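You operate a simulated robot arm through the tools that you are given. There is no shell and no other tool. Be economical: measure what you need, move in short steps, check, and stop when the job is done.

You run a simulated two-armed robot. Do the job below in one go: nothing can be reset, and whatever is moved stays where it is left.

## Task
Put the yellow tub under the lens for a look, then tip it up on the tilting stand.
Fine: on CHECK with the lens over it; the lens ends aside. Where these are worked on the way, their far stop is far enough and under half their travel is too little: swing lens.

It is judged by the outcome, as a careful person would: the job done as asked, and still so three seconds after it is handed in. It fails if anything else is knocked over, pushed out of place, dropped, spilled or broken.

## Robot
Two 7-joint arms with fingered hands on one trunk that stands fixed in place. Base frame: the origin is at the foot of the trunk, x ahead of it, y to its left, z up; the work surface is at about z = 800. Readings come in mm, degrees, newtons and seconds.
The left shoulder is at [80, 241, 1342], the right one opposite. Payload 4.9 kg a hand.
The tool frame of a hand sits at the grasp point between the pads (the TCP): z along the fingers, y along the line on which they close. The tips reach 32 mm beyond it. The gripper opens to 200 mm. The gripper's body begins 89 mm behind the TCP. The gripper is a hand of 4 fingers: y runs from the thumb to the fingers, the wrist lies at [0, 0, -267] in the tool frame, and closing takes about 1.5 s.
Orientation is told as [roll, pitch, yaw] about the base's x, y, z axes, in that order, counted from this pose: with the fingers straight down and closing along the base's y, the tool's x points along the base's -x, its y along +y and its z along -z.

## Interface
- The arms move only by the tool arm_command. It takes "left_targets", "right_targets" or both (then of equal length, played together; a hand with none holds still); each is a list of rows, each a list of 6 numbers: the shift along the base's x, y, z in mm, then the turn, a rotation vector about the base's x, y, z in degrees. In form: [[tx, ty, tz, ax, ay, az], ...]. A call has 1 to 20 rows; each row is the pose to reach, as a shift and turn from the pose commanded when the call began. "left_claw" and "right_claw" are, for a hand that has rows, the closure, from 0 (fully open) to 1 (shut), set as the call begins (left out, the last holds). Rows are played at 5 a second. More than 50 mm and 8.6 degrees between two rows, or a gripper value outside its range, and nothing of the call is played. Where a pose cannot be reached the arm comes as near as it can. A force on the tool above 40 N (or 10 N above the force at the start of the call, whichever is more), or a blocked arm, ends the call early, and 0.2 s more pass. The fingers move at their own pace (about 72 mm/s each) and stop on an object; they squeeze with about 31 N. The grip force told is the motor's: it shows also when the fingers shut on nothing. Time passes only in rows, and 0.2 s behind the last, so rows that repeat a pose let the fingers close. The reply holds the time, the measured pose of the TCP, the force on the tool along the base axes, the opening and the grip force, in the units named above and with some noise, with the torque about the TCP (base axes, N m) and any sound that the robot's microphone picked up.
- Cameras (640 x 400 px; columns grow to the right, rows downward): "scene" is now at [119.2, 9.7, 1522.9]; the picture's right is [0.10, -0.99, 0.00], its down [-0.52, -0.05, -0.85] and it looks along [0.85, 0.09, -0.53] (base axes); focal length 362 px, centre (320, 200). "left" rides on the left gripper at [-69, -69, -116] in its tool frame; the picture's right is [0.71, -0.71, 0.00], its down [0.54, 0.54, -0.64] and it looks along [0.45, 0.45, 0.77] (tool axes); focal length 226 px, centre (320, 200). "right" rides on the right gripper at [69, -69, -116] in its tool frame; the picture's right is [0.71, 0.71, 0.00], its down [-0.54, 0.54, -0.64] and it looks along [-0.45, 0.45, 0.77] (tool axes); focal length 226 px, centre (320, 200). There is no depth. A picture from a camera that has moved, and an enlarged one, comes with that camera's place and axes in the base frame and with its lens.
- snapshot(camera): a new picture of that camera. The clock stands still meanwhile.
- raise_lower(by): slides the trunk up (or, below 0, down) by that many mm; the arms and the scene camera ride with it, the base frame stays. It gives what a move gives, with no picture.
- set_fingers(finger1, finger2, finger3, thumb_bend, hand): sets how far each is bent, from 0 (flat) to 1 (curled in); at 0.3 the hand is open as for a grip, at 0.7 the pads meet at the TCP. One left out holds its place. A second passes; each finger stops where it meets its share of the squeeze, and holds until it gets a number again. A gripper value or a shape takes the hand back. It gives what a move gives, with no picture; readings hold the bend of each and the force on the fingers (four entries, about 0 where the hand has none), thumb and palm.
- hand_shape(shape, hand): the hand has 4 fingers and takes this shape, open, in about a second: jaw (thumb against the fingers, like two jaws); tri (thumb and two fingers); tip (a fingertip pinch); poke (one finger out to press); point (the index stretched); flat (the hand flat); cup (the hand cupped); fist (a fist). The gripper value then closes the fingers along that shape, each until it touches; the sizes above hold for jaw. It gives what a move gives, with no picture.
- turn_head(pan, tilt): turns the head with the scene camera to pan (to the left, within 86 degrees either way) and tilt (down, from -29 to 69), counted from straight ahead of the robot. It gives what a move gives.
- close_up(camera, box): a new picture of the part [left, top, right, bottom] of that camera's present view, enlarged. The clock stands still meanwhile.
- sign_off(): hands the job in; it is judged then, once.

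Go step by step. Nothing tells you positions but the pictures and the camera data: compare them with the known pose of the tool, close in by small moves and look again before you grip or let go. The budget is 120 turns and 94 pictures, counting those below and the enlarged ones. Unless the task says otherwise, let go and move clear before handing in, and close with one line.

The tools are called as name(argument=value, ...) on one line, values as JSON. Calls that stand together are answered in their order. arm_command: Moves the arms, as the interface text tells. Its arguments: {"type":"object","properties":{"left_targets":{"type":"array","items":{"type":"array","items":{"type":"number"}}},"left_claw":{"type":"number"},"right_targets":{"type":"array","items":{"type":"array","items":{"type":"number"}}},"right_claw":{"type":"number"}},"required":[]} The other tools are called the same way: raise_lower (by) slides the trunk up or down; hand_shape (shape, hand) gives the hand a shape; set_fingers (finger1, finger2, finger3, thumb_bend, hand) moves the fingers one by one; turn_head (pan, tilt) turns the head that bears the scene camera; snapshot (camera) takes a picture; close_up (camera, box) takes an enlarged picture of a part of a camera's view; sign_off () hands the job in.

At the start:

```text
t: 0.0
left_tcp_pos: [677.8, 448.6, 1164.6]
left_tcp_rot: [0.0, 0.1, 0.1]
left_ft_force: [-0.3, 1.4, 0.3]
left_moment: [0.0, -0.04, -0.02]
left_finger_gap: 200.0
left_gripper_force: 0.0
left_shape: jaw
left_bend: [0.3, 0.3, 0.3, 0.3]
left_finger forces: [0.0, 0.1, 0.0, 0.1, 0.0, 0.0]
right_tcp_pos: [731.6, -133.8, 1199.7]
right_tcp_rot: [0.0, 0.0, 0.0]
right_ft_force: [-0.4, 0.5, -0.3]
right_moment: [-0.04, -0.01, -0.03]
right_finger_gap: 199.9
right_gripper_force: 0.1
right_shape: jaw
right_bend: [0.3, 0.3, 0.3, 0.3]
right_finger forces: [0.1, 0.0, 0.0, 0.0, 0.1, 0.0]
trunk travel left (down, up): [-250.0, 590.0]
head pan, tilt: [5.8, 31.7]
```

scene: 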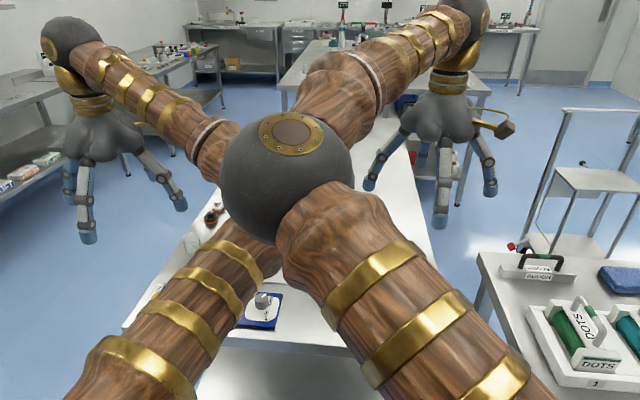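
right: 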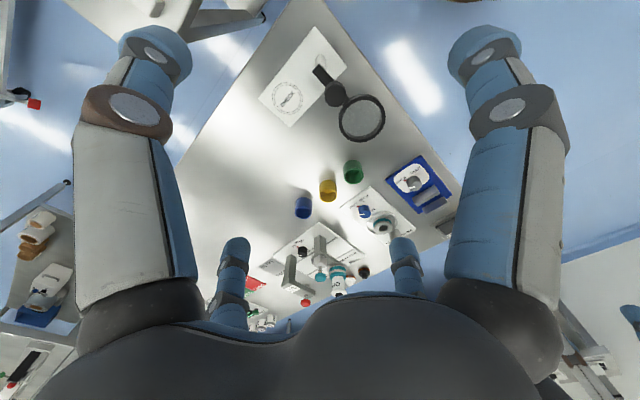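
left: 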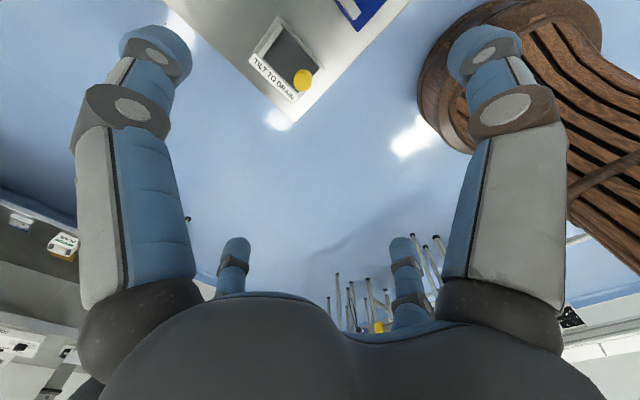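

The right hand camera shows the table with blue, yellow and green tubs, a lens on an arm, and a CHECK-like card; the left shows a "tilt to drain" stand. I'll enlarge these to read them.

close_up(camera="right", box=[240, 20, 480, 170])

close_up(camera="right", box=[230, 140, 470, 290])

close_up(camera="left", box=[220, 0, 420, 125])

```text
2.67 times, centred on (360, 95) of right
camera zoom: at [664.4, -204.0, 1315.4], right [-0.71, 0.71, 0.0], down [0.54, 0.54, 0.64], along [0.45, 0.46, -0.77], focal length 603 px, centre (213, 480)
```

zoom: 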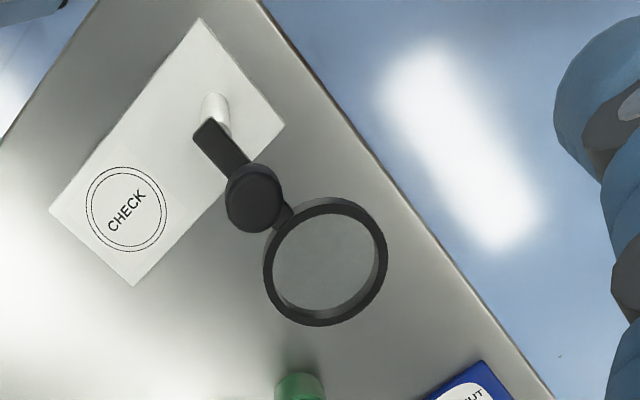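

```text
2.67 times, centred on (350, 215) of right
camera zoom: at [664.4, -204.0, 1315.4], right [-0.71, 0.71, 0.0], down [0.54, 0.54, 0.64], along [0.45, 0.46, -0.77], focal length 603 px, centre (240, 160)
```

zoom: 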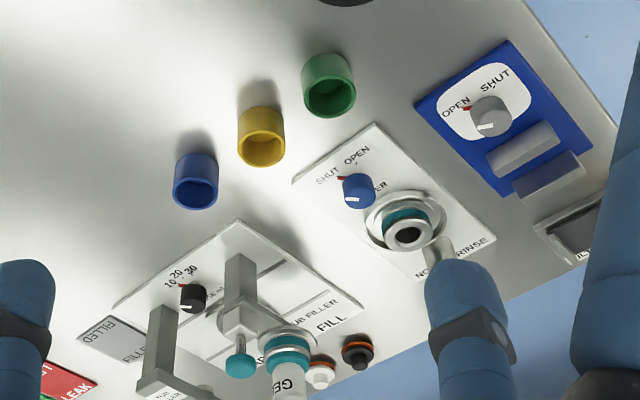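

```text
3.20 times, centred on (320, 62) of left
camera zoom: at [746.4, 380.8, 1279.6], right [-0.71, -0.71, 0.0], down [-0.54, 0.54, 0.64], along [-0.46, 0.45, -0.77], focal length 723 px, centre (320, 640)
```

zoom: 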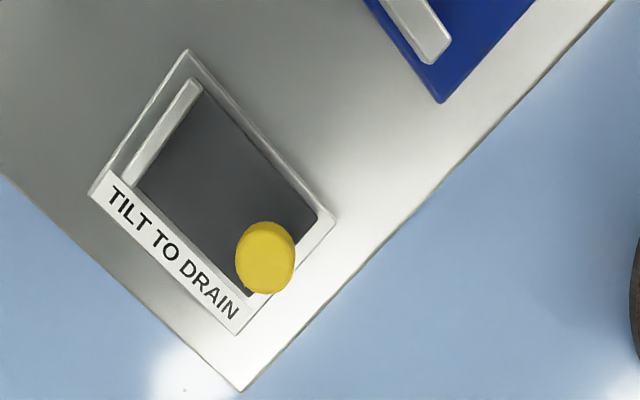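

The lens post sits about (717,-145) with CHECK near (816,-146), the yellow tub near (903,71), and the tilt stand near (735,470). I'll shift the left hand for a better look at the stand.

arm_command(left_targets=[[40, -30, 0, 0, 0, 0], [80, -60, 0, 0, 0, 0], [120, -90, 0, 0, 0, 0], [150, -120, 0, 0, 0, 0]])

snapshot(camera="left")

snapshot(camera="scene")

```text
t: 1.0
left_tcp_pos: [823.4, 325.5, 1164.0]
left_tcp_rot: [0.0, 0.2, 0.0]
left_ft_force: [0.1, 0.0, 0.5]
left_moment: [0.03, 0.0, 0.0]
left_finger_gap: 199.9
left_gripper_force: 0.0
left_shape: jaw
left_bend: [0.3, 0.3, 0.3, 0.3]
left_finger forces: [0.0, 0.1, 0.0, 0.1, 0.1, 0.0]
right_tcp_pos: [732.3, -135.4, 1199.0]
right_tcp_rot: [0.0, 0.0, 0.1]
right_ft_force: [0.0, -1.2, -0.3]
right_moment: [0.01, 0.04, -0.04]
right_finger_gap: 199.8
right_gripper_force: 0.0
right_shape: jaw
right_bend: [0.3, 0.3, 0.3, 0.3]
right_finger forces: [0.0, 0.0, 0.0, 0.0, 0.0, 0.0]
trunk travel left (down, up): [-250.0, 590.0]
head pan, tilt: [5.8, 31.7]
```

```text
87 pictures are left
camera left: at [893.1, 258.8, 1279.1], right [-0.71, -0.71, 0.0], down [-0.54, 0.54, 0.64], along [-0.46, 0.45, -0.77], focal length 226 px, centre (320, 200)
```

left: 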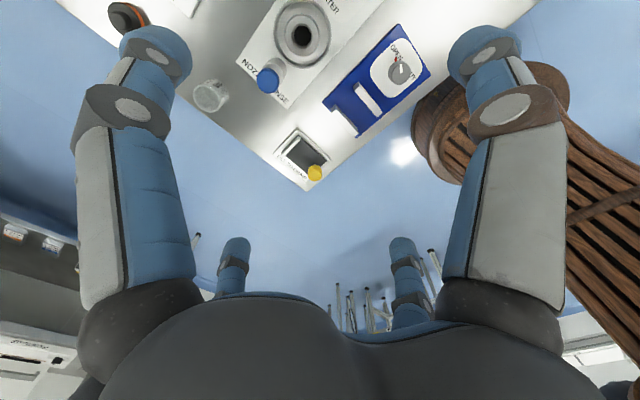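

```text
86 pictures are left
camera scene: at [120.0, 8.5, 1522.9], right [0.1, -0.99, 0.0], down [-0.52, -0.05, -0.85], along [0.85, 0.09, -0.53], focal length 362 px, centre (320, 200)
```

scene: 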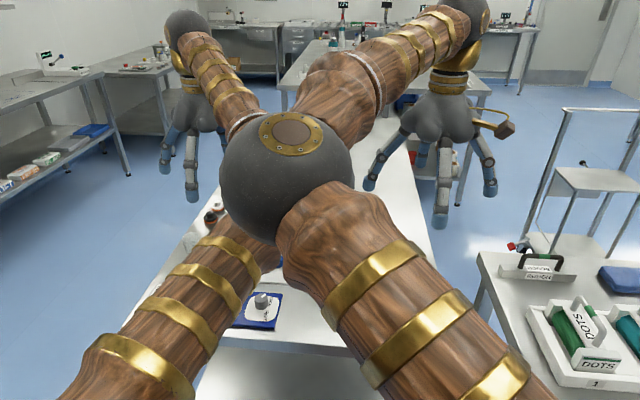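

close_up(camera="left", box=[250, 100, 378, 180])

close_up(camera="right", box=[280, 140, 376, 200])

```text
5.00 times, centred on (314, 140) of left
camera zoom: at [893.1, 258.8, 1279.1], right [-0.71, -0.71, 0.0], down [-0.54, 0.54, 0.64], along [-0.46, 0.45, -0.77], focal length 1130 px, centre (350, 500)
```

zoom: 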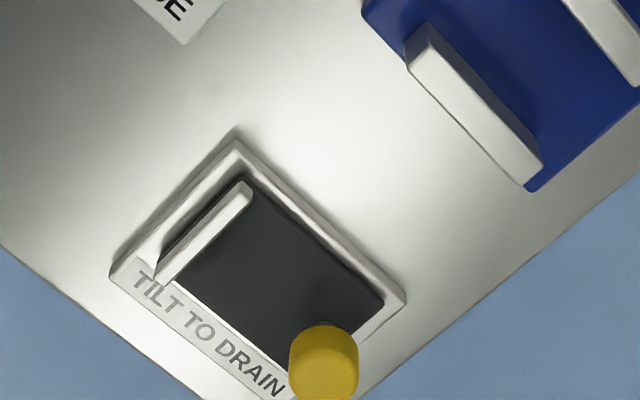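

```text
6.67 times, centred on (328, 170) of right
camera zoom: at [665.1, -205.0, 1314.8], right [-0.71, 0.71, 0.0], down [0.54, 0.54, 0.64], along [0.45, 0.46, -0.77], focal length 1507 px, centre (267, 400)
```

zoom: 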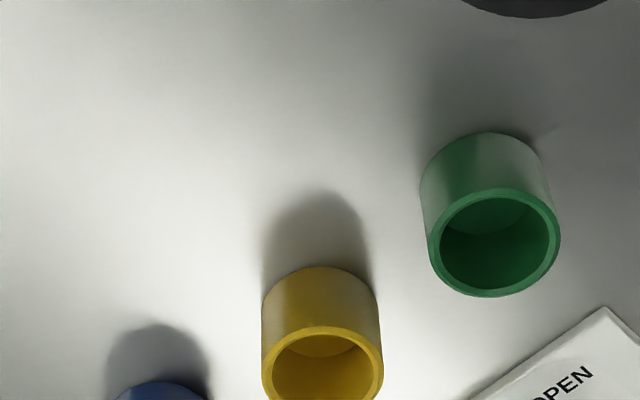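

The stand has a dark plate with a bar on its far (+x) end and a yellow knob at about (698,466,842) near the robot. Tubs stand in a row along x with 90 mm spacing (yellow ≈ (915,86), top ≈ 844). I'll draw the right hand back to see the lens from another angle.

arm_command(right_targets=[[-22, -36, -8, 0, 0, 0], [-44, -72, -16, 0, 0, 0], [-66, -108, -25, 0, 0, 0], [-88, -144, -33, 0, 0, 0], [-110, -180, -42, 0, 0, 0], [-132, -215, -50, 0, 0, 0]])

snapshot(camera="right")

close_up(camera="right", box=[240, 100, 432, 220])

snapshot(camera="scene")

```text
t: 2.4
left_tcp_pos: [823.0, 324.9, 1164.4]
left_tcp_rot: [-0.1, 0.1, 0.0]
left_ft_force: [0.4, -0.3, 1.5]
left_moment: [0.04, -0.02, -0.03]
left_finger_gap: 199.8
left_gripper_force: 0.0
left_shape: jaw
left_bend: [0.3, 0.3, 0.3, 0.3]
left_finger forces: [0.0, 0.1, 0.0, 0.0, 0.0, 0.0]
right_tcp_pos: [600.6, -352.7, 1146.3]
right_tcp_rot: [0.2, 0.0, 0.1]
right_ft_force: [0.1, -0.9, -0.4]
right_moment: [0.03, -0.02, 0.03]
right_finger_gap: 200.2
right_gripper_force: 0.0
right_shape: jaw
right_bend: [0.3, 0.3, 0.3, 0.3]
right_finger forces: [0.1, 0.1, 0.0, 0.0, 0.0, 0.0]
trunk travel left (down, up): [-250.0, 590.0]
head pan, tilt: [5.8, 31.7]
```

```text
83 pictures are left
camera right: at [532.4, -422.0, 1262.1], right [-0.71, 0.71, 0.0], down [0.54, 0.54, 0.64], along [0.45, 0.46, -0.77], focal length 226 px, centre (320, 200)
```

right: 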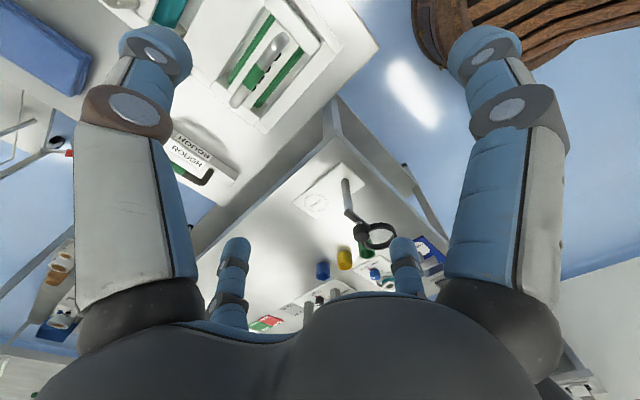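

```text
3.33 times, centred on (336, 160) of right
camera zoom: at [532.4, -422.0, 1262.1], right [-0.71, 0.71, 0.0], down [0.54, 0.54, 0.64], along [0.45, 0.46, -0.77], focal length 754 px, centre (267, 333)
```

zoom: 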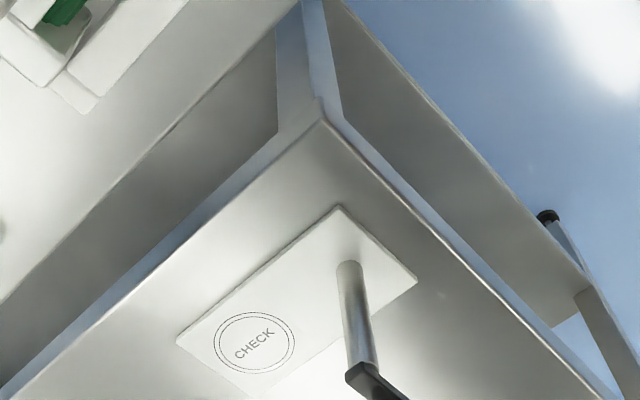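

```text
81 pictures are left
camera scene: at [119.2, 8.1, 1523.0], right [0.1, -0.99, 0.0], down [-0.52, -0.05, -0.85], along [0.85, 0.09, -0.53], focal length 362 px, centre (320, 200)
```

scene: 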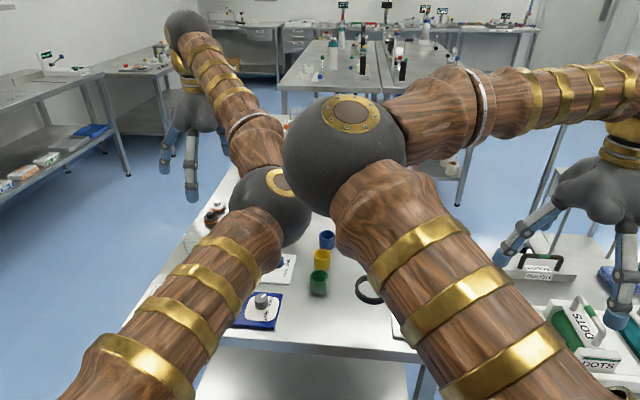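

close_up(camera="right", box=[288, 170, 416, 250])

close_up(camera="scene", box=[230, 220, 422, 340])

```text
5.00 times, centred on (352, 210) of right
camera zoom: at [532.4, -422.0, 1262.1], right [-0.71, 0.71, 0.0], down [0.54, 0.54, 0.64], along [0.45, 0.46, -0.77], focal length 1130 px, centre (160, 150)
```

zoom: 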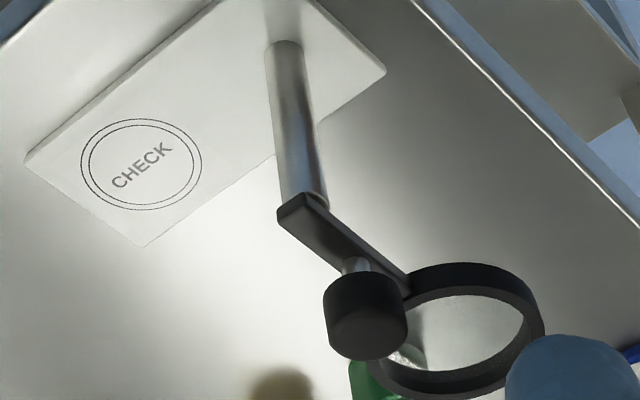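

```text
3.33 times, centred on (326, 280) of scene
camera zoom: at [119.2, 8.1, 1523.0], right [0.1, -0.99, 0.0], down [-0.52, -0.05, -0.85], along [0.85, 0.09, -0.53], focal length 1207 px, centre (300, -67)
```

zoom: 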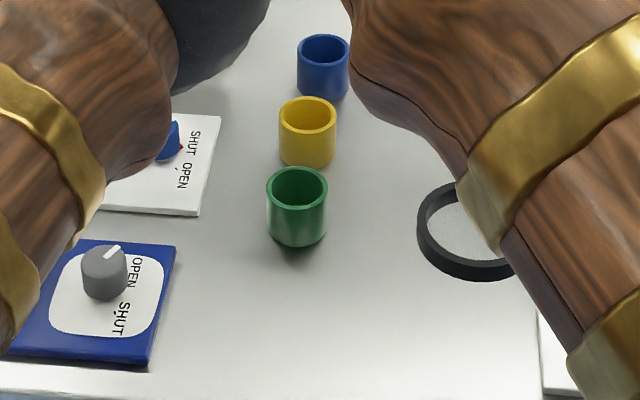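

Lens geometry worked out: post (710,-153), lens ring (712,-46,918), knob on its arm (714,-117,954), CHECK centre (814,-148). The left hand will carry the tub; I move it above the yellow tub with the fingers half closed.

arm_command(left_targets=[[13, -34, -23, 0, 0, 0], [26, -68, -46, 0, 0, 0], [39, -102, -70, 0, 0, 0], [52, -136, -93, 0, 0, 0], [65, -170, -116, 0, 0, 0], [78, -204, -140, 0, 0, 0], [92, -240, -164, 0, 0, 0], [92, -240, -164, 0, 0, 0]], left_claw=0.45)

snapshot(camera="left")

snapshot(camera="scene")

```text
t: 4.2
left_tcp_pos: [918.0, 85.7, 999.8]
left_tcp_rot: [0.1, 0.0, 0.1]
left_ft_force: [0.9, 0.3, 0.2]
left_moment: [-0.02, -0.04, 0.01]
left_finger_gap: 110.4
left_gripper_force: 0.1
left_shape: jaw
left_bend: [0.36, 0.36, 0.36, 0.34]
left_finger forces: [0.0, 0.0, 0.0, 0.0, 0.0, 0.0]
right_tcp_pos: [600.3, -350.1, 1148.2]
right_tcp_rot: [0.0, -0.1, 0.2]
right_ft_force: [-0.4, 0.1, 0.6]
right_moment: [-0.05, 0.02, 0.02]
right_finger_gap: 199.9
right_gripper_force: 0.0
right_shape: jaw
right_bend: [0.3, 0.3, 0.3, 0.3]
right_finger forces: [0.0, 0.1, 0.1, 0.0, 0.0, 0.0]
trunk travel left (down, up): [-250.0, 590.0]
head pan, tilt: [5.8, 31.7]
```

```text
78 pictures are left
camera left: at [986.7, 19.1, 1114.6], right [-0.71, -0.71, 0.0], down [-0.54, 0.54, 0.64], along [-0.46, 0.45, -0.77], focal length 226 px, centre (320, 200)
```

left: 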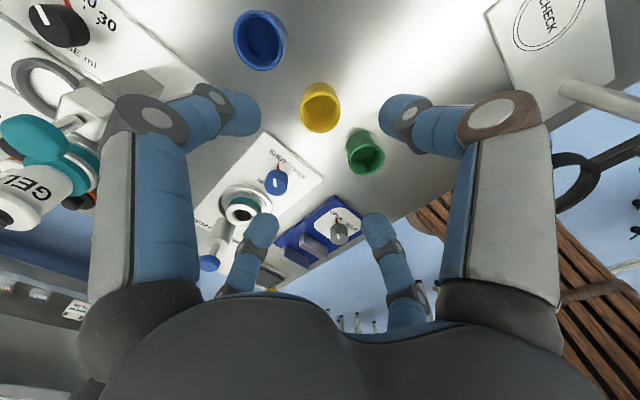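

```text
77 pictures are left
camera scene: at [118.8, 10.1, 1523.0], right [0.1, -0.99, 0.0], down [-0.52, -0.05, -0.85], along [0.85, 0.09, -0.53], focal length 362 px, centre (320, 200)
```

scene: 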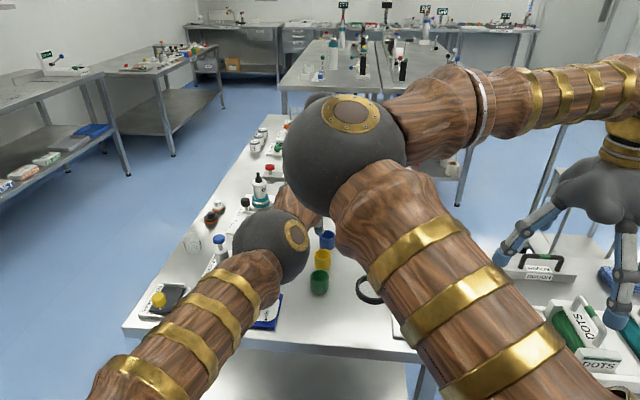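

The left hand reaches over the tub; its four fingers are set crosswise, so a four-finger grip could crowd the neighbours and the lens post. I'll try the pinch shape and look at it.

hand_shape(hand="left", shape="tip")

snapshot(camera="left")

```text
t: 5.1
left_tcp_pos: [918.3, 86.1, 999.1]
left_tcp_rot: [0.1, 0.1, 0.0]
left_ft_force: [0.7, -0.7, -0.3]
left_moment: [-0.01, 0.01, 0.01]
left_finger_gap: 199.8
left_gripper_force: 0.0
left_shape: tip
left_bend: [0.16, 0.3, 0.16, 0.3]
left_finger forces: [0.0, 0.0, 0.0, 0.0, 0.0, 0.1]
right_tcp_pos: [601.2, -351.4, 1146.6]
right_tcp_rot: [0.0, 0.0, 0.1]
right_ft_force: [0.7, 1.3, -0.6]
right_moment: [0.0, 0.03, 0.03]
right_finger_gap: 199.6
right_gripper_force: 0.1
right_shape: jaw
right_bend: [0.3, 0.3, 0.3, 0.3]
right_finger forces: [0.0, 0.1, 0.1, 0.1, 0.0, 0.0]
trunk travel left (down, up): [-250.0, 590.0]
head pan, tilt: [5.8, 31.7]
```

```text
76 pictures are left
camera left: at [986.9, 18.6, 1114.3], right [-0.71, -0.71, 0.0], down [-0.54, 0.54, 0.64], along [-0.46, 0.45, -0.77], focal length 226 px, centre (320, 200)
```

left: 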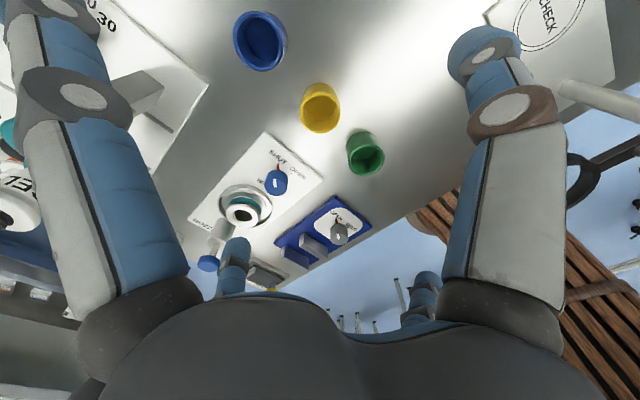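

set_fingers(hand="left", finger1=1.0, finger2=0.38, finger3=1.0, thumb_bend=0.38)

snapshot(camera="left")

```text
t: 6.1
left_tcp_pos: [918.3, 85.2, 999.4]
left_tcp_rot: [0.1, 0.1, 0.1]
left_ft_force: [0.5, -0.1, 0.2]
left_moment: [0.0, 0.02, -0.02]
left_finger_gap: 76.5
left_gripper_force: 0.0
left_shape: fingers
left_bend: [0.74, 0.38, 0.74, 0.38]
left_finger forces: [0.0, 0.0, 0.1, 0.0, 0.0, 0.1]
right_tcp_pos: [600.7, -350.7, 1146.1]
right_tcp_rot: [0.1, 0.0, 0.1]
right_ft_force: [-0.2, -0.1, -0.4]
right_moment: [-0.03, -0.01, 0.0]
right_finger_gap: 199.9
right_gripper_force: 0.0
right_shape: jaw
right_bend: [0.3, 0.3, 0.3, 0.3]
right_finger forces: [0.1, 0.0, 0.0, 0.0, 0.0, 0.0]
trunk travel left (down, up): [-250.0, 590.0]
head pan, tilt: [5.8, 31.7]
```

```text
75 pictures are left
camera left: at [986.9, 18.6, 1114.3], right [-0.71, -0.71, 0.0], down [-0.54, 0.54, 0.64], along [-0.46, 0.45, -0.77], focal length 226 px, centre (320, 200)
```

left: 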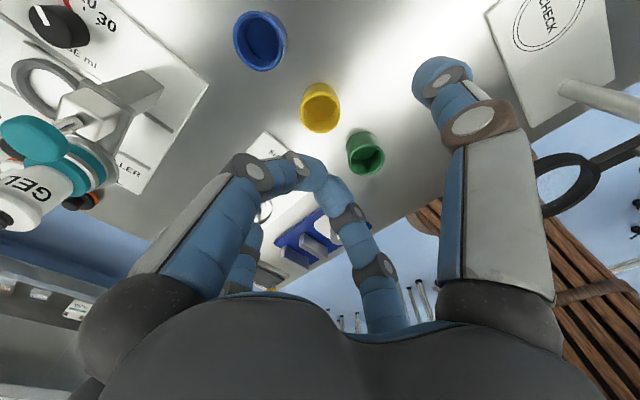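

set_fingers(hand="left", finger1=1.0, finger3=1.0)

snapshot(camera="left")

```text
t: 7.1
left_tcp_pos: [918.1, 85.6, 998.6]
left_tcp_rot: [0.0, 0.1, 0.0]
left_ft_force: [0.7, -0.1, -0.6]
left_moment: [0.01, 0.02, -0.01]
left_finger_gap: 76.4
left_gripper_force: 0.0
left_shape: fingers
left_bend: [0.74, 0.38, 0.74, 0.38]
left_finger forces: [0.0, 0.0, 0.1, 0.0, 0.0, 0.0]
right_tcp_pos: [600.9, -350.4, 1146.5]
right_tcp_rot: [0.0, 0.0, 0.0]
right_ft_force: [-0.2, 0.1, -0.1]
right_moment: [0.01, -0.01, 0.0]
right_finger_gap: 200.1
right_gripper_force: 0.1
right_shape: jaw
right_bend: [0.3, 0.3, 0.3, 0.3]
right_finger forces: [0.0, 0.0, 0.1, 0.0, 0.1, 0.1]
trunk travel left (down, up): [-250.0, 590.0]
head pan, tilt: [5.8, 31.7]
```

```text
74 pictures are left
camera left: at [986.9, 18.7, 1114.4], right [-0.71, -0.71, 0.0], down [-0.54, 0.54, 0.64], along [-0.46, 0.45, -0.77], focal length 226 px, centre (320, 200)
```

left: 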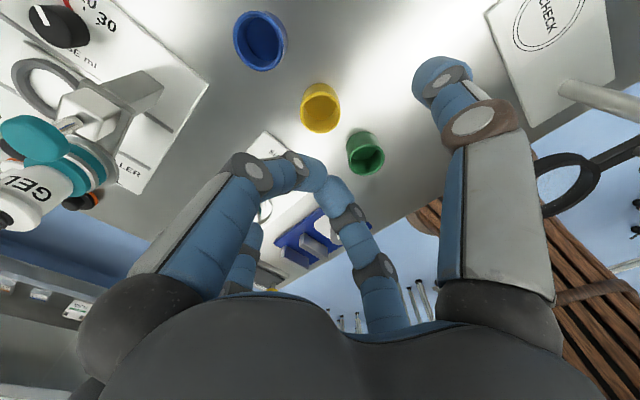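

set_fingers(hand="left", finger1=0.4, finger3=1.0)

snapshot(camera="left")

```text
t: 8.1
left_tcp_pos: [918.9, 86.1, 999.8]
left_tcp_rot: [0.0, 0.1, -0.1]
left_ft_force: [-0.3, -0.7, -0.3]
left_moment: [-0.01, -0.01, -0.02]
left_finger_gap: 109.1
left_gripper_force: 0.0
left_shape: fingers
left_bend: [0.4, 0.38, 1.0, 0.38]
left_finger forces: [0.0, 0.0, 0.1, 0.0, 0.0, 0.0]
right_tcp_pos: [599.3, -351.0, 1147.1]
right_tcp_rot: [-0.1, 0.0, 0.1]
right_ft_force: [1.3, 0.2, 0.6]
right_moment: [0.01, 0.03, 0.01]
right_finger_gap: 199.9
right_gripper_force: 0.1
right_shape: jaw
right_bend: [0.3, 0.3, 0.3, 0.3]
right_finger forces: [0.0, 0.1, 0.0, 0.0, 0.0, 0.1]
trunk travel left (down, up): [-250.0, 590.0]
head pan, tilt: [5.8, 31.7]
```

```text
73 pictures are left
camera left: at [986.9, 18.7, 1114.4], right [-0.71, -0.71, 0.0], down [-0.54, 0.54, 0.64], along [-0.46, 0.45, -0.77], focal length 226 px, centre (320, 200)
```

left: 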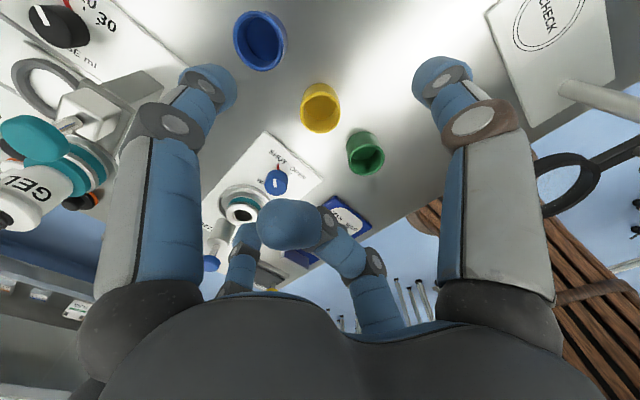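

Finger 3 (robot side) curls cleanly away, so a thumb–finger 2 pinch will clear the lens post. I'll measure the tub more exactly.

close_up(camera="left", box=[224, 40, 416, 160])

close_up(camera="right", box=[300, 210, 396, 270])

close_up(camera="scene", box=[288, 220, 384, 280])

```text
3.33 times, centred on (320, 100) of left
camera zoom: at [986.9, 18.7, 1114.4], right [-0.71, -0.71, 0.0], down [-0.54, 0.54, 0.64], along [-0.46, 0.45, -0.77], focal length 754 px, centre (320, 533)
```

zoom: 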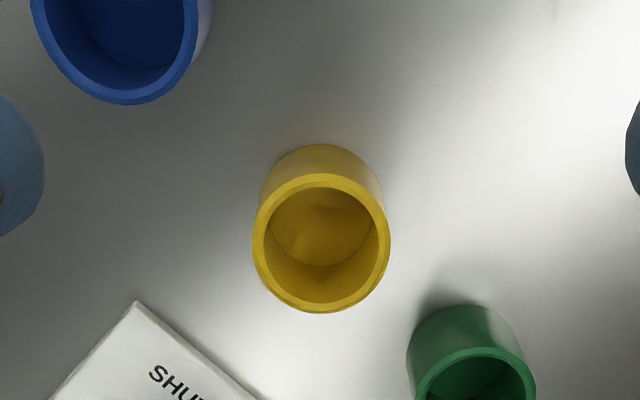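

```text
6.67 times, centred on (348, 240) of right
camera zoom: at [532.6, -420.6, 1262.7], right [-0.71, 0.71, 0.0], down [0.54, 0.54, 0.64], along [0.45, 0.46, -0.77], focal length 1507 px, centre (133, -67)
```

zoom: 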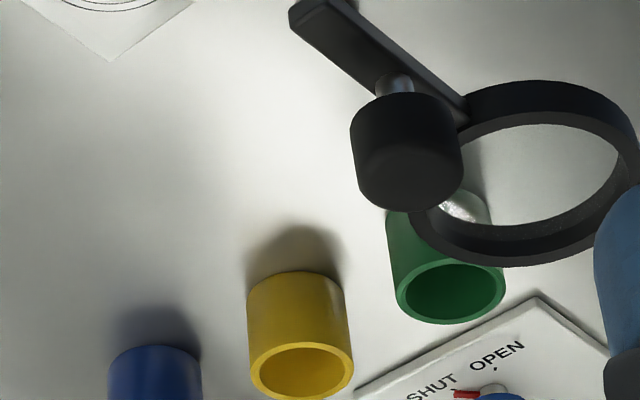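

```text
6.67 times, centred on (336, 250) of scene
camera zoom: at [119.3, 9.5, 1522.9], right [0.1, -0.99, 0.0], down [-0.52, -0.05, -0.85], along [0.85, 0.09, -0.53], focal length 2414 px, centre (213, -133)
```

zoom: 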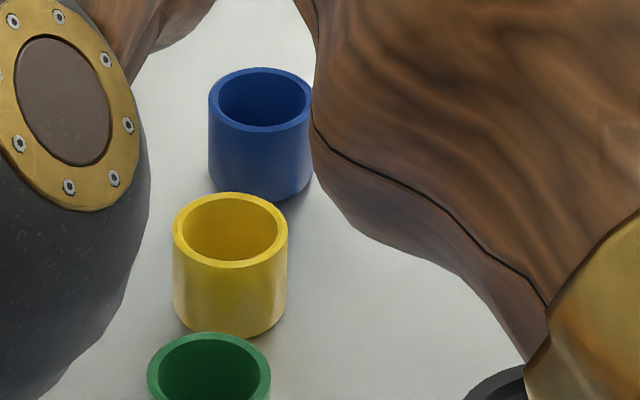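

Tub: centre (919.5,85.5), rim z≈840, 50 mm across. I'll turn the left hand -45° so its fingers fall between the neighbouring tubs, with a moderately open pinch.

arm_command(left_targets=[[0, 0, 0, 0, 0, -7.5], [0, 0, 0, 0, 0, -15], [0, 0, 0, 0, 0, -22.5], [0, 0, 0, 0, 0, -30], [0, 0, 0, 0, 0, -37.5], [1, 0, -20, 0, 0, -45], [1, 0, -40, 0, 0, -45]])

set_fingers(hand="left", finger1=0.3, finger2=0.45, thumb_bend=0.45, finger3=1.0)

snapshot(camera="left")

snapshot(camera="scene")

```text
t: 9.7
left_tcp_pos: [920.3, 90.1, 960.5]
left_tcp_rot: [-0.1, 0.0, -45.1]
left_ft_force: [0.6, -0.2, -0.1]
left_moment: [0.01, 0.02, 0.02]
left_finger_gap: 108.8
left_gripper_force: 0.2
left_shape: fingers
left_bend: [0.4, 0.38, 1.0, 0.38]
left_finger forces: [0.0, 0.1, 0.0, 0.1, 0.0, 0.0]
right_tcp_pos: [602.4, -351.2, 1146.5]
right_tcp_rot: [0.0, -0.1, 0.1]
right_ft_force: [0.5, 0.1, 1.1]
right_moment: [-0.02, -0.01, 0.01]
right_finger_gap: 200.1
right_gripper_force: 0.1
right_shape: jaw
right_bend: [0.3, 0.3, 0.3, 0.3]
right_finger forces: [0.0, 0.1, 0.1, 0.1, 0.0, 0.0]
trunk travel left (down, up): [-250.0, 590.0]
head pan, tilt: [5.8, 31.7]
```

```text
t: 10.7
left_tcp_pos: [920.6, 89.1, 961.4]
left_tcp_rot: [0.1, 0.1, -45.0]
left_ft_force: [1.1, -0.5, 0.2]
left_moment: [-0.03, 0.04, 0.01]
left_finger_gap: 116.5
left_gripper_force: 0.1
left_shape: fingers
left_bend: [0.3, 0.45, 1.0, 0.45]
left_finger forces: [0.0, 0.0, 0.0, 0.0, 0.0, 0.1]
right_tcp_pos: [600.7, -350.9, 1147.2]
right_tcp_rot: [0.0, 0.0, 0.1]
right_ft_force: [0.2, 0.2, -0.2]
right_moment: [0.03, 0.01, -0.01]
right_finger_gap: 200.1
right_gripper_force: 0.1
right_shape: jaw
right_bend: [0.3, 0.3, 0.3, 0.3]
right_finger forces: [0.0, 0.0, 0.0, 0.0, 0.0, 0.1]
trunk travel left (down, up): [-250.0, 590.0]
head pan, tilt: [5.8, 31.7]
```

```text
69 pictures are left
camera left: at [919.9, -5.8, 1075.6], right [-1.0, 0.0, 0.0], down [0.0, 0.77, 0.64], along [0.0, 0.64, -0.77], focal length 226 px, centre (320, 200)
```

left: 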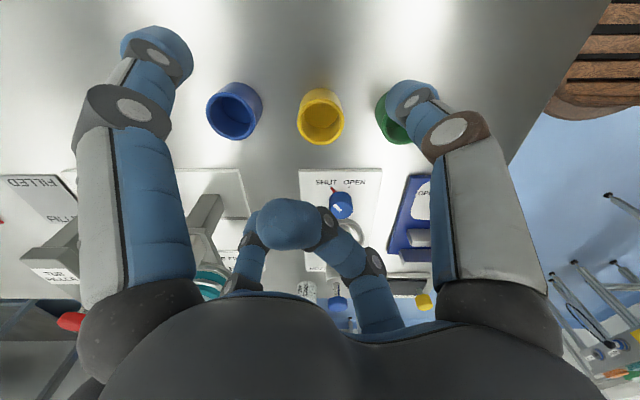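

```text
68 pictures are left
camera scene: at [119.4, 9.6, 1522.9], right [0.1, -0.99, 0.0], down [-0.52, -0.05, -0.85], along [0.85, 0.09, -0.53], focal length 362 px, centre (320, 200)
```

scene: 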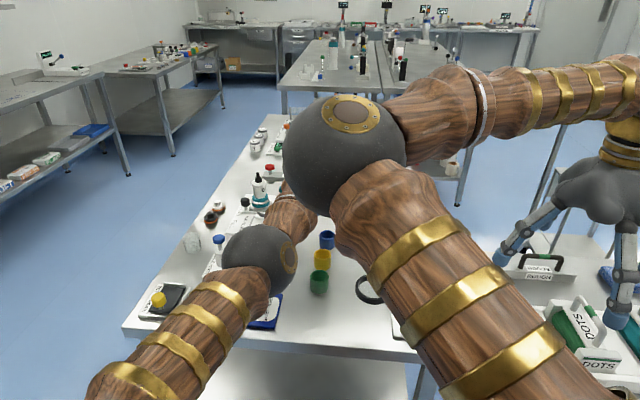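

arm_command(left_targets=[[-1, -4, -25, 0, 0, 0], [-1, -4, -50, 0, 0, 0], [-1, -4, -75, 0, 0, 0], [-1, -4, -90, 0, 0, 0]])

snapshot(camera="left")

```text
t: 11.7
left_tcp_pos: [919.7, 83.6, 870.8]
left_tcp_rot: [-0.1, 0.0, -45.0]
left_ft_force: [0.5, -0.4, 0.5]
left_moment: [0.0, 0.03, 0.0]
left_finger_gap: 116.7
left_gripper_force: 0.0
left_shape: fingers
left_bend: [0.3, 0.45, 1.0, 0.45]
left_finger forces: [0.0, 0.0, 0.0, 0.0, 0.0, 0.1]
right_tcp_pos: [600.7, -350.5, 1146.9]
right_tcp_rot: [0.0, 0.0, 0.1]
right_ft_force: [1.5, -0.5, -0.7]
right_moment: [-0.04, 0.03, 0.01]
right_finger_gap: 199.7
right_gripper_force: 0.1
right_shape: jaw
right_bend: [0.3, 0.3, 0.3, 0.3]
right_finger forces: [0.1, 0.0, 0.1, 0.0, 0.1, 0.1]
trunk travel left (down, up): [-250.0, 590.0]
head pan, tilt: [5.8, 31.7]
```

```text
67 pictures are left
camera left: at [920.0, -12.6, 986.8], right [-1.0, 0.0, 0.0], down [0.0, 0.77, 0.64], along [0.0, 0.64, -0.77], focal length 226 px, centre (320, 200)
```

left: 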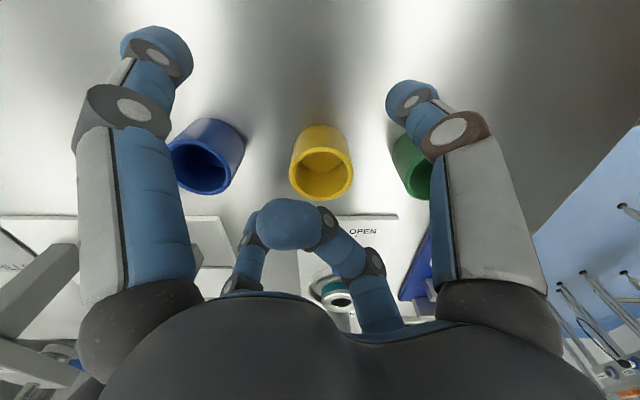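

arm_command(left_targets=[[-1, 2, -10, 0, 0, 0], [-1, 2, -20, 0, 0, 0], [-1, 2, -20, 0, 0, 0]])

set_fingers(hand="left", finger2=0.55, thumb_bend=0.55)

snapshot(camera="left")

```text
t: 12.5
left_tcp_pos: [919.1, 85.7, 850.0]
left_tcp_rot: [0.0, 0.0, -45.0]
left_ft_force: [0.0, 1.0, 0.6]
left_moment: [-0.02, -0.01, -0.02]
left_finger_gap: 116.7
left_gripper_force: 0.0
left_shape: fingers
left_bend: [0.3, 0.45, 1.0, 0.45]
left_finger forces: [0.0, 0.0, 0.0, 0.0, 0.0, 0.1]
right_tcp_pos: [600.8, -351.6, 1148.3]
right_tcp_rot: [0.0, 0.1, 0.1]
right_ft_force: [-0.6, 0.5, -0.5]
right_moment: [0.02, 0.0, 0.01]
right_finger_gap: 199.8
right_gripper_force: 0.1
right_shape: jaw
right_bend: [0.3, 0.3, 0.3, 0.3]
right_finger forces: [0.1, 0.1, 0.0, 0.0, 0.1, 0.1]
trunk travel left (down, up): [-250.0, 590.0]
head pan, tilt: [5.8, 31.7]
```

```text
t: 13.5
left_tcp_pos: [917.6, 86.8, 851.2]
left_tcp_rot: [0.1, 0.1, -45.0]
left_ft_force: [0.0, 0.2, -0.3]
left_moment: [0.01, 0.0, 0.01]
left_finger_gap: 104.6
left_gripper_force: 0.1
left_shape: fingers
left_bend: [0.3, 0.55, 1.0, 0.55]
left_finger forces: [0.0, 0.1, 0.0, 0.0, 0.0, 0.0]
right_tcp_pos: [600.3, -350.1, 1147.0]
right_tcp_rot: [-0.1, 0.0, 0.1]
right_ft_force: [0.3, 0.3, 0.1]
right_moment: [-0.03, 0.03, 0.03]
right_finger_gap: 199.8
right_gripper_force: 0.1
right_shape: jaw
right_bend: [0.3, 0.3, 0.3, 0.3]
right_finger forces: [0.0, 0.0, 0.1, 0.0, 0.0, 0.1]
trunk travel left (down, up): [-250.0, 590.0]
head pan, tilt: [5.8, 31.7]
```

```text
66 pictures are left
camera left: at [918.9, -9.7, 965.7], right [-1.0, 0.0, 0.0], down [0.0, 0.77, 0.64], along [0.0, 0.64, -0.77], focal length 226 px, centre (320, 200)
```

left: 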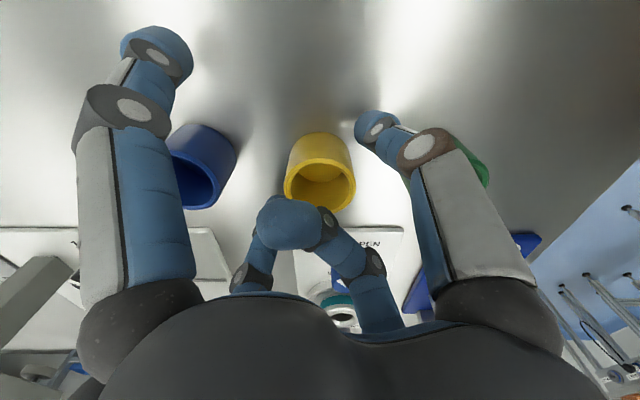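

set_fingers(hand="left", finger2=0.75, thumb_bend=0.75)

snapshot(camera="left")

```text
t: 14.5
left_tcp_pos: [918.5, 85.4, 851.7]
left_tcp_rot: [0.0, 0.0, -45.0]
left_ft_force: [-0.9, -0.7, 8.5]
left_moment: [0.14, -0.14, 0.0]
left_finger_gap: 95.9
left_gripper_force: 15.0
left_shape: fingers
left_bend: [0.3, 0.58, 1.0, 0.67]
left_finger forces: [0.0, 13.3, 0.0, 0.1, 16.6, 0.0]
right_tcp_pos: [599.2, -349.6, 1147.9]
right_tcp_rot: [0.0, 0.0, 0.1]
right_ft_force: [-0.4, -0.1, 0.5]
right_moment: [-0.04, 0.02, 0.01]
right_finger_gap: 199.8
right_gripper_force: 0.1
right_shape: jaw
right_bend: [0.3, 0.3, 0.3, 0.3]
right_finger forces: [0.0, 0.0, 0.0, 0.0, 0.0, 0.1]
trunk travel left (down, up): [-250.0, 590.0]
head pan, tilt: [5.8, 31.7]
```

```text
65 pictures are left
camera left: at [918.2, -10.0, 967.0], right [-1.0, 0.0, 0.0], down [0.0, 0.77, 0.64], along [0.0, 0.64, -0.77], focal length 226 px, centre (320, 200)
```

left: 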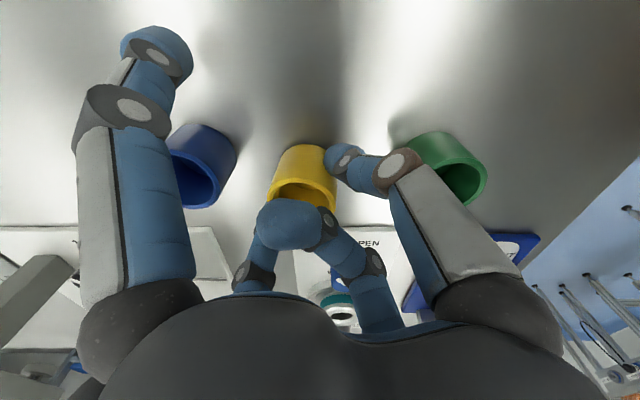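

Gripped, with the tub a little towards finger 2. Lifting a bit and checking.

arm_command(left_targets=[[0, 0, 10, 0, 0, 0], [0, 0, 25, 0, 0, 0], [0, 0, 50, 0, 0, 0], [0, 0, 80, 0, 0, 0], [0, 0, 110, 0, 0, 0]])

snapshot(camera="left")

```text
t: 15.7
left_tcp_pos: [920.1, 86.0, 959.6]
left_tcp_rot: [0.0, 0.1, -45.0]
left_ft_force: [-0.1, -0.1, 0.1]
left_moment: [0.0, 0.0, 0.02]
left_finger_gap: 95.7
left_gripper_force: 14.3
left_shape: fingers
left_bend: [0.3, 0.58, 1.0, 0.68]
left_finger forces: [0.1, 14.0, 0.0, 0.1, 14.3, 0.0]
right_tcp_pos: [599.2, -350.1, 1147.7]
right_tcp_rot: [0.0, 0.0, 0.2]
right_ft_force: [0.3, 0.3, -0.6]
right_moment: [0.02, 0.0, -0.01]
right_finger_gap: 200.0
right_gripper_force: 0.1
right_shape: jaw
right_bend: [0.3, 0.3, 0.3, 0.3]
right_finger forces: [0.0, 0.0, 0.0, 0.1, 0.0, 0.0]
trunk travel left (down, up): [-250.0, 590.0]
head pan, tilt: [5.8, 31.7]
```

```text
64 pictures are left
camera left: at [919.5, -9.5, 1075.3], right [-1.0, 0.0, 0.0], down [0.0, 0.77, 0.64], along [0.0, 0.64, -0.77], focal length 226 px, centre (320, 200)
```

left: 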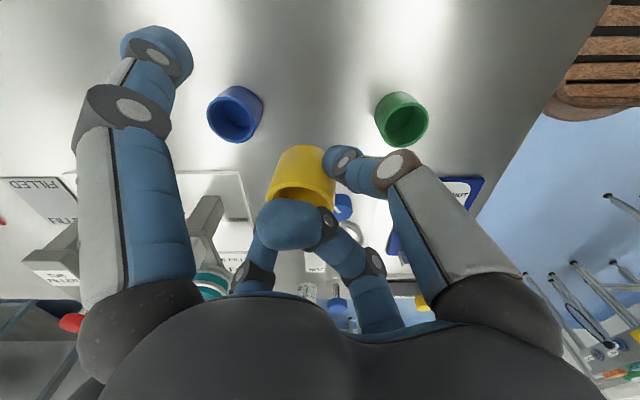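

The tub is held upright. I'll move the right arm further aside, then check the scene before carrying.

arm_command(right_targets=[[-15, -35, 5, 0, 0, 0], [-30, -70, 10, 0, 0, 0], [-45, -105, 15, 0, 0, 0], [-60, -140, 20, 0, 0, 0]], left_targets=[[0, 0, 12, 0, 0, 0], [0, 0, 25, 0, 0, 0], [0, 0, 38, 0, 0, 0], [0, 0, 50, 0, 0, 0]])

snapshot(camera="scene")

```text
t: 16.7
left_tcp_pos: [919.6, 85.7, 1010.4]
left_tcp_rot: [0.0, 0.1, -45.0]
left_ft_force: [1.1, 0.3, -0.4]
left_moment: [0.01, -0.02, 0.0]
left_finger_gap: 96.0
left_gripper_force: 13.9
left_shape: fingers
left_bend: [0.3, 0.58, 1.0, 0.68]
left_finger forces: [0.0, 14.0, 0.1, 0.0, 14.3, 0.0]
right_tcp_pos: [538.8, -492.0, 1165.7]
right_tcp_rot: [0.2, 0.0, 0.0]
right_ft_force: [0.8, -0.8, 0.3]
right_moment: [0.03, 0.0, 0.01]
right_finger_gap: 199.8
right_gripper_force: 0.1
right_shape: jaw
right_bend: [0.3, 0.3, 0.3, 0.3]
right_finger forces: [0.0, 0.1, 0.0, 0.1, 0.1, 0.1]
trunk travel left (down, up): [-250.0, 590.0]
head pan, tilt: [5.8, 31.7]
```

```text
63 pictures are left
camera scene: at [118.5, 7.5, 1523.0], right [0.1, -0.99, 0.0], down [-0.52, -0.05, -0.85], along [0.85, 0.09, -0.53], focal length 362 px, centre (320, 200)
```

scene: 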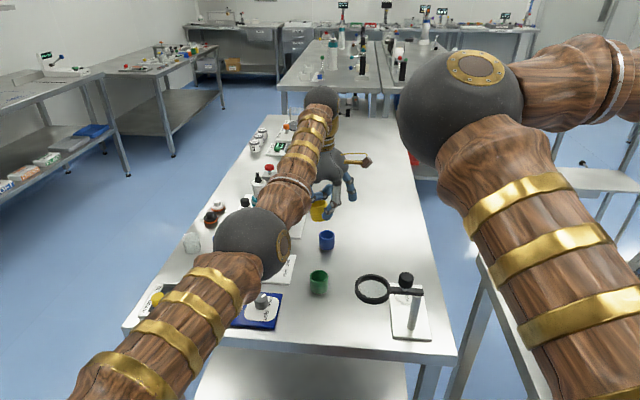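

The view is clear now. I carry the tub over CHECK at height while turning the hand to +45°.

arm_command(left_targets=[[-8, -20, 0, 0, 0, 7.5], [-16, -41, 0, 0, 0, 15], [-24, -61, 0, 0, 0, 22.5], [-31, -82, 0, 0, 0, 30], [-39, -102, 0, 0, 0, 37.5], [-47, -122, 0, 0, 0, 45], [-55, -143, 0, 0, 0, 52.5], [-63, -163, 0, 0, 0, 60], [-70, -184, 0, 0, 0, 67.5], [-78, -204, 0, 0, 0, 75], [-86, -225, 0, 0, 0, 82.5], [-94, -245, 0, 0, 0, 90], [-94, -245, 0, 0, 0, 90]])

snapshot(camera="left")

snapshot(camera="scene")

```text
t: 19.5
left_tcp_pos: [825.0, -159.4, 1011.0]
left_tcp_rot: [0.0, 0.2, 45.2]
left_ft_force: [0.2, 0.9, -0.1]
left_moment: [-0.01, 0.0, -0.03]
left_finger_gap: 95.6
left_gripper_force: 13.9
left_shape: fingers
left_bend: [0.3, 0.57, 1.0, 0.68]
left_finger forces: [0.0, 14.0, 0.1, 0.1, 14.3, 0.0]
right_tcp_pos: [539.2, -489.1, 1165.2]
right_tcp_rot: [0.0, 0.0, 0.1]
right_ft_force: [0.6, 0.4, 1.0]
right_moment: [0.0, 0.01, 0.01]
right_finger_gap: 199.9
right_gripper_force: 0.0
right_shape: jaw
right_bend: [0.3, 0.3, 0.3, 0.3]
right_finger forces: [0.1, 0.0, 0.1, 0.0, 0.0, 0.0]
trunk travel left (down, up): [-250.0, 590.0]
head pan, tilt: [5.8, 31.7]
```

```text
62 pictures are left
camera left: at [921.0, -157.2, 1126.2], right [0.0, -1.0, 0.0], down [-0.77, 0.0, 0.64], along [-0.64, 0.0, -0.77], focal length 226 px, centre (320, 200)
```

left: 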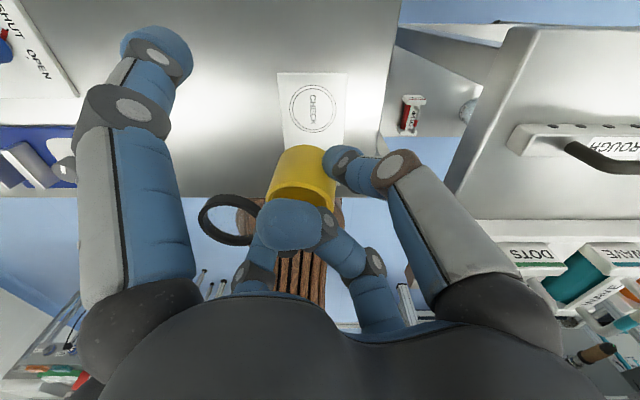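

```text
61 pictures are left
camera scene: at [119.6, 9.9, 1522.9], right [0.1, -0.99, 0.0], down [-0.52, -0.05, -0.85], along [0.85, 0.09, -0.53], focal length 362 px, centre (320, 200)
```

scene: 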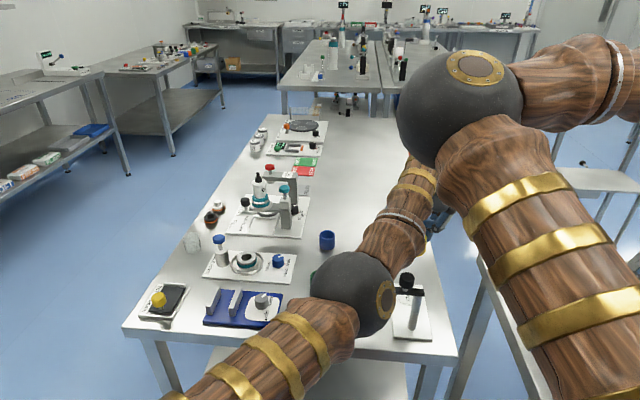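

close_up(camera="left", box=[240, 60, 400, 220])

```text
2.50 times, centred on (320, 140) of left
camera zoom: at [921.0, -157.2, 1126.2], right [0.0, -1.0, 0.0], down [-0.77, 0.0, 0.64], along [-0.64, 0.0, -0.77], focal length 565 px, centre (320, 350)
```

zoom: 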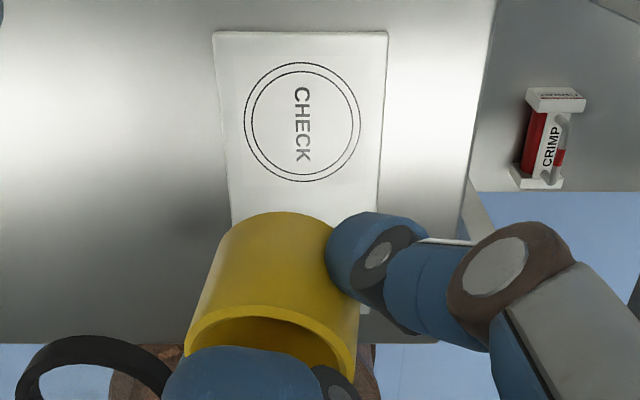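

The tub is upright at about (808,-143) relative to CHECK (816,-147.5); I correct by (+8,-4) and descend part-way.

arm_command(left_targets=[[4, -2, -25, 0, 0, 0], [8, -4, -50, 0, 0, 0], [8, -4, -75, 0, 0, 0], [8, -4, -100, 0, 0, 0]])

snapshot(camera="left")

snapshot(camera="scene")

```text
t: 20.5
left_tcp_pos: [829.9, -164.8, 909.7]
left_tcp_rot: [0.1, 0.1, 45.0]
left_ft_force: [0.4, 0.0, -0.2]
left_moment: [-0.03, 0.01, 0.0]
left_finger_gap: 95.7
left_gripper_force: 14.4
left_shape: fingers
left_bend: [0.3, 0.58, 1.0, 0.68]
left_finger forces: [0.0, 14.0, 0.0, 0.0, 14.2, 0.0]
right_tcp_pos: [540.5, -489.9, 1164.4]
right_tcp_rot: [0.0, -0.1, 0.1]
right_ft_force: [0.7, 0.6, -0.2]
right_moment: [0.02, 0.01, 0.0]
right_finger_gap: 200.2
right_gripper_force: 0.0
right_shape: jaw
right_bend: [0.3, 0.3, 0.3, 0.3]
right_finger forces: [0.0, 0.0, 0.0, 0.1, 0.1, 0.0]
trunk travel left (down, up): [-250.0, 590.0]
head pan, tilt: [5.8, 31.7]
```

```text
59 pictures are left
camera left: at [928.3, -163.1, 1025.0], right [0.0, -1.0, 0.0], down [-0.77, 0.0, 0.64], along [-0.64, 0.0, -0.77], focal length 226 px, centre (320, 200)
```

left: 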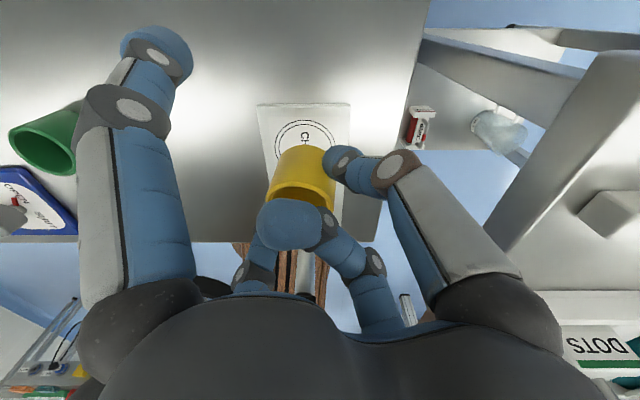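

```text
58 pictures are left
camera scene: at [120.0, 9.3, 1522.9], right [0.1, -0.99, 0.0], down [-0.52, -0.05, -0.85], along [0.85, 0.09, -0.53], focal length 362 px, centre (320, 200)
```

scene: 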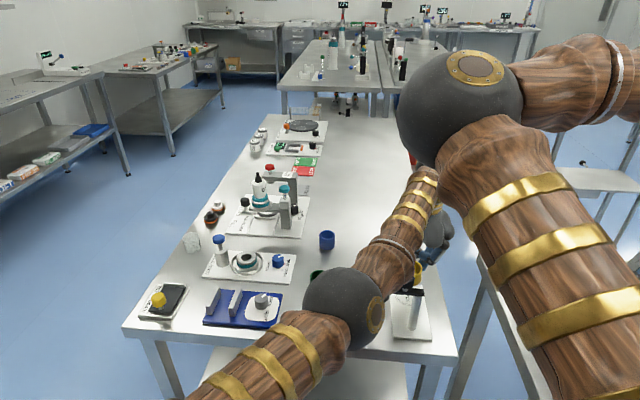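

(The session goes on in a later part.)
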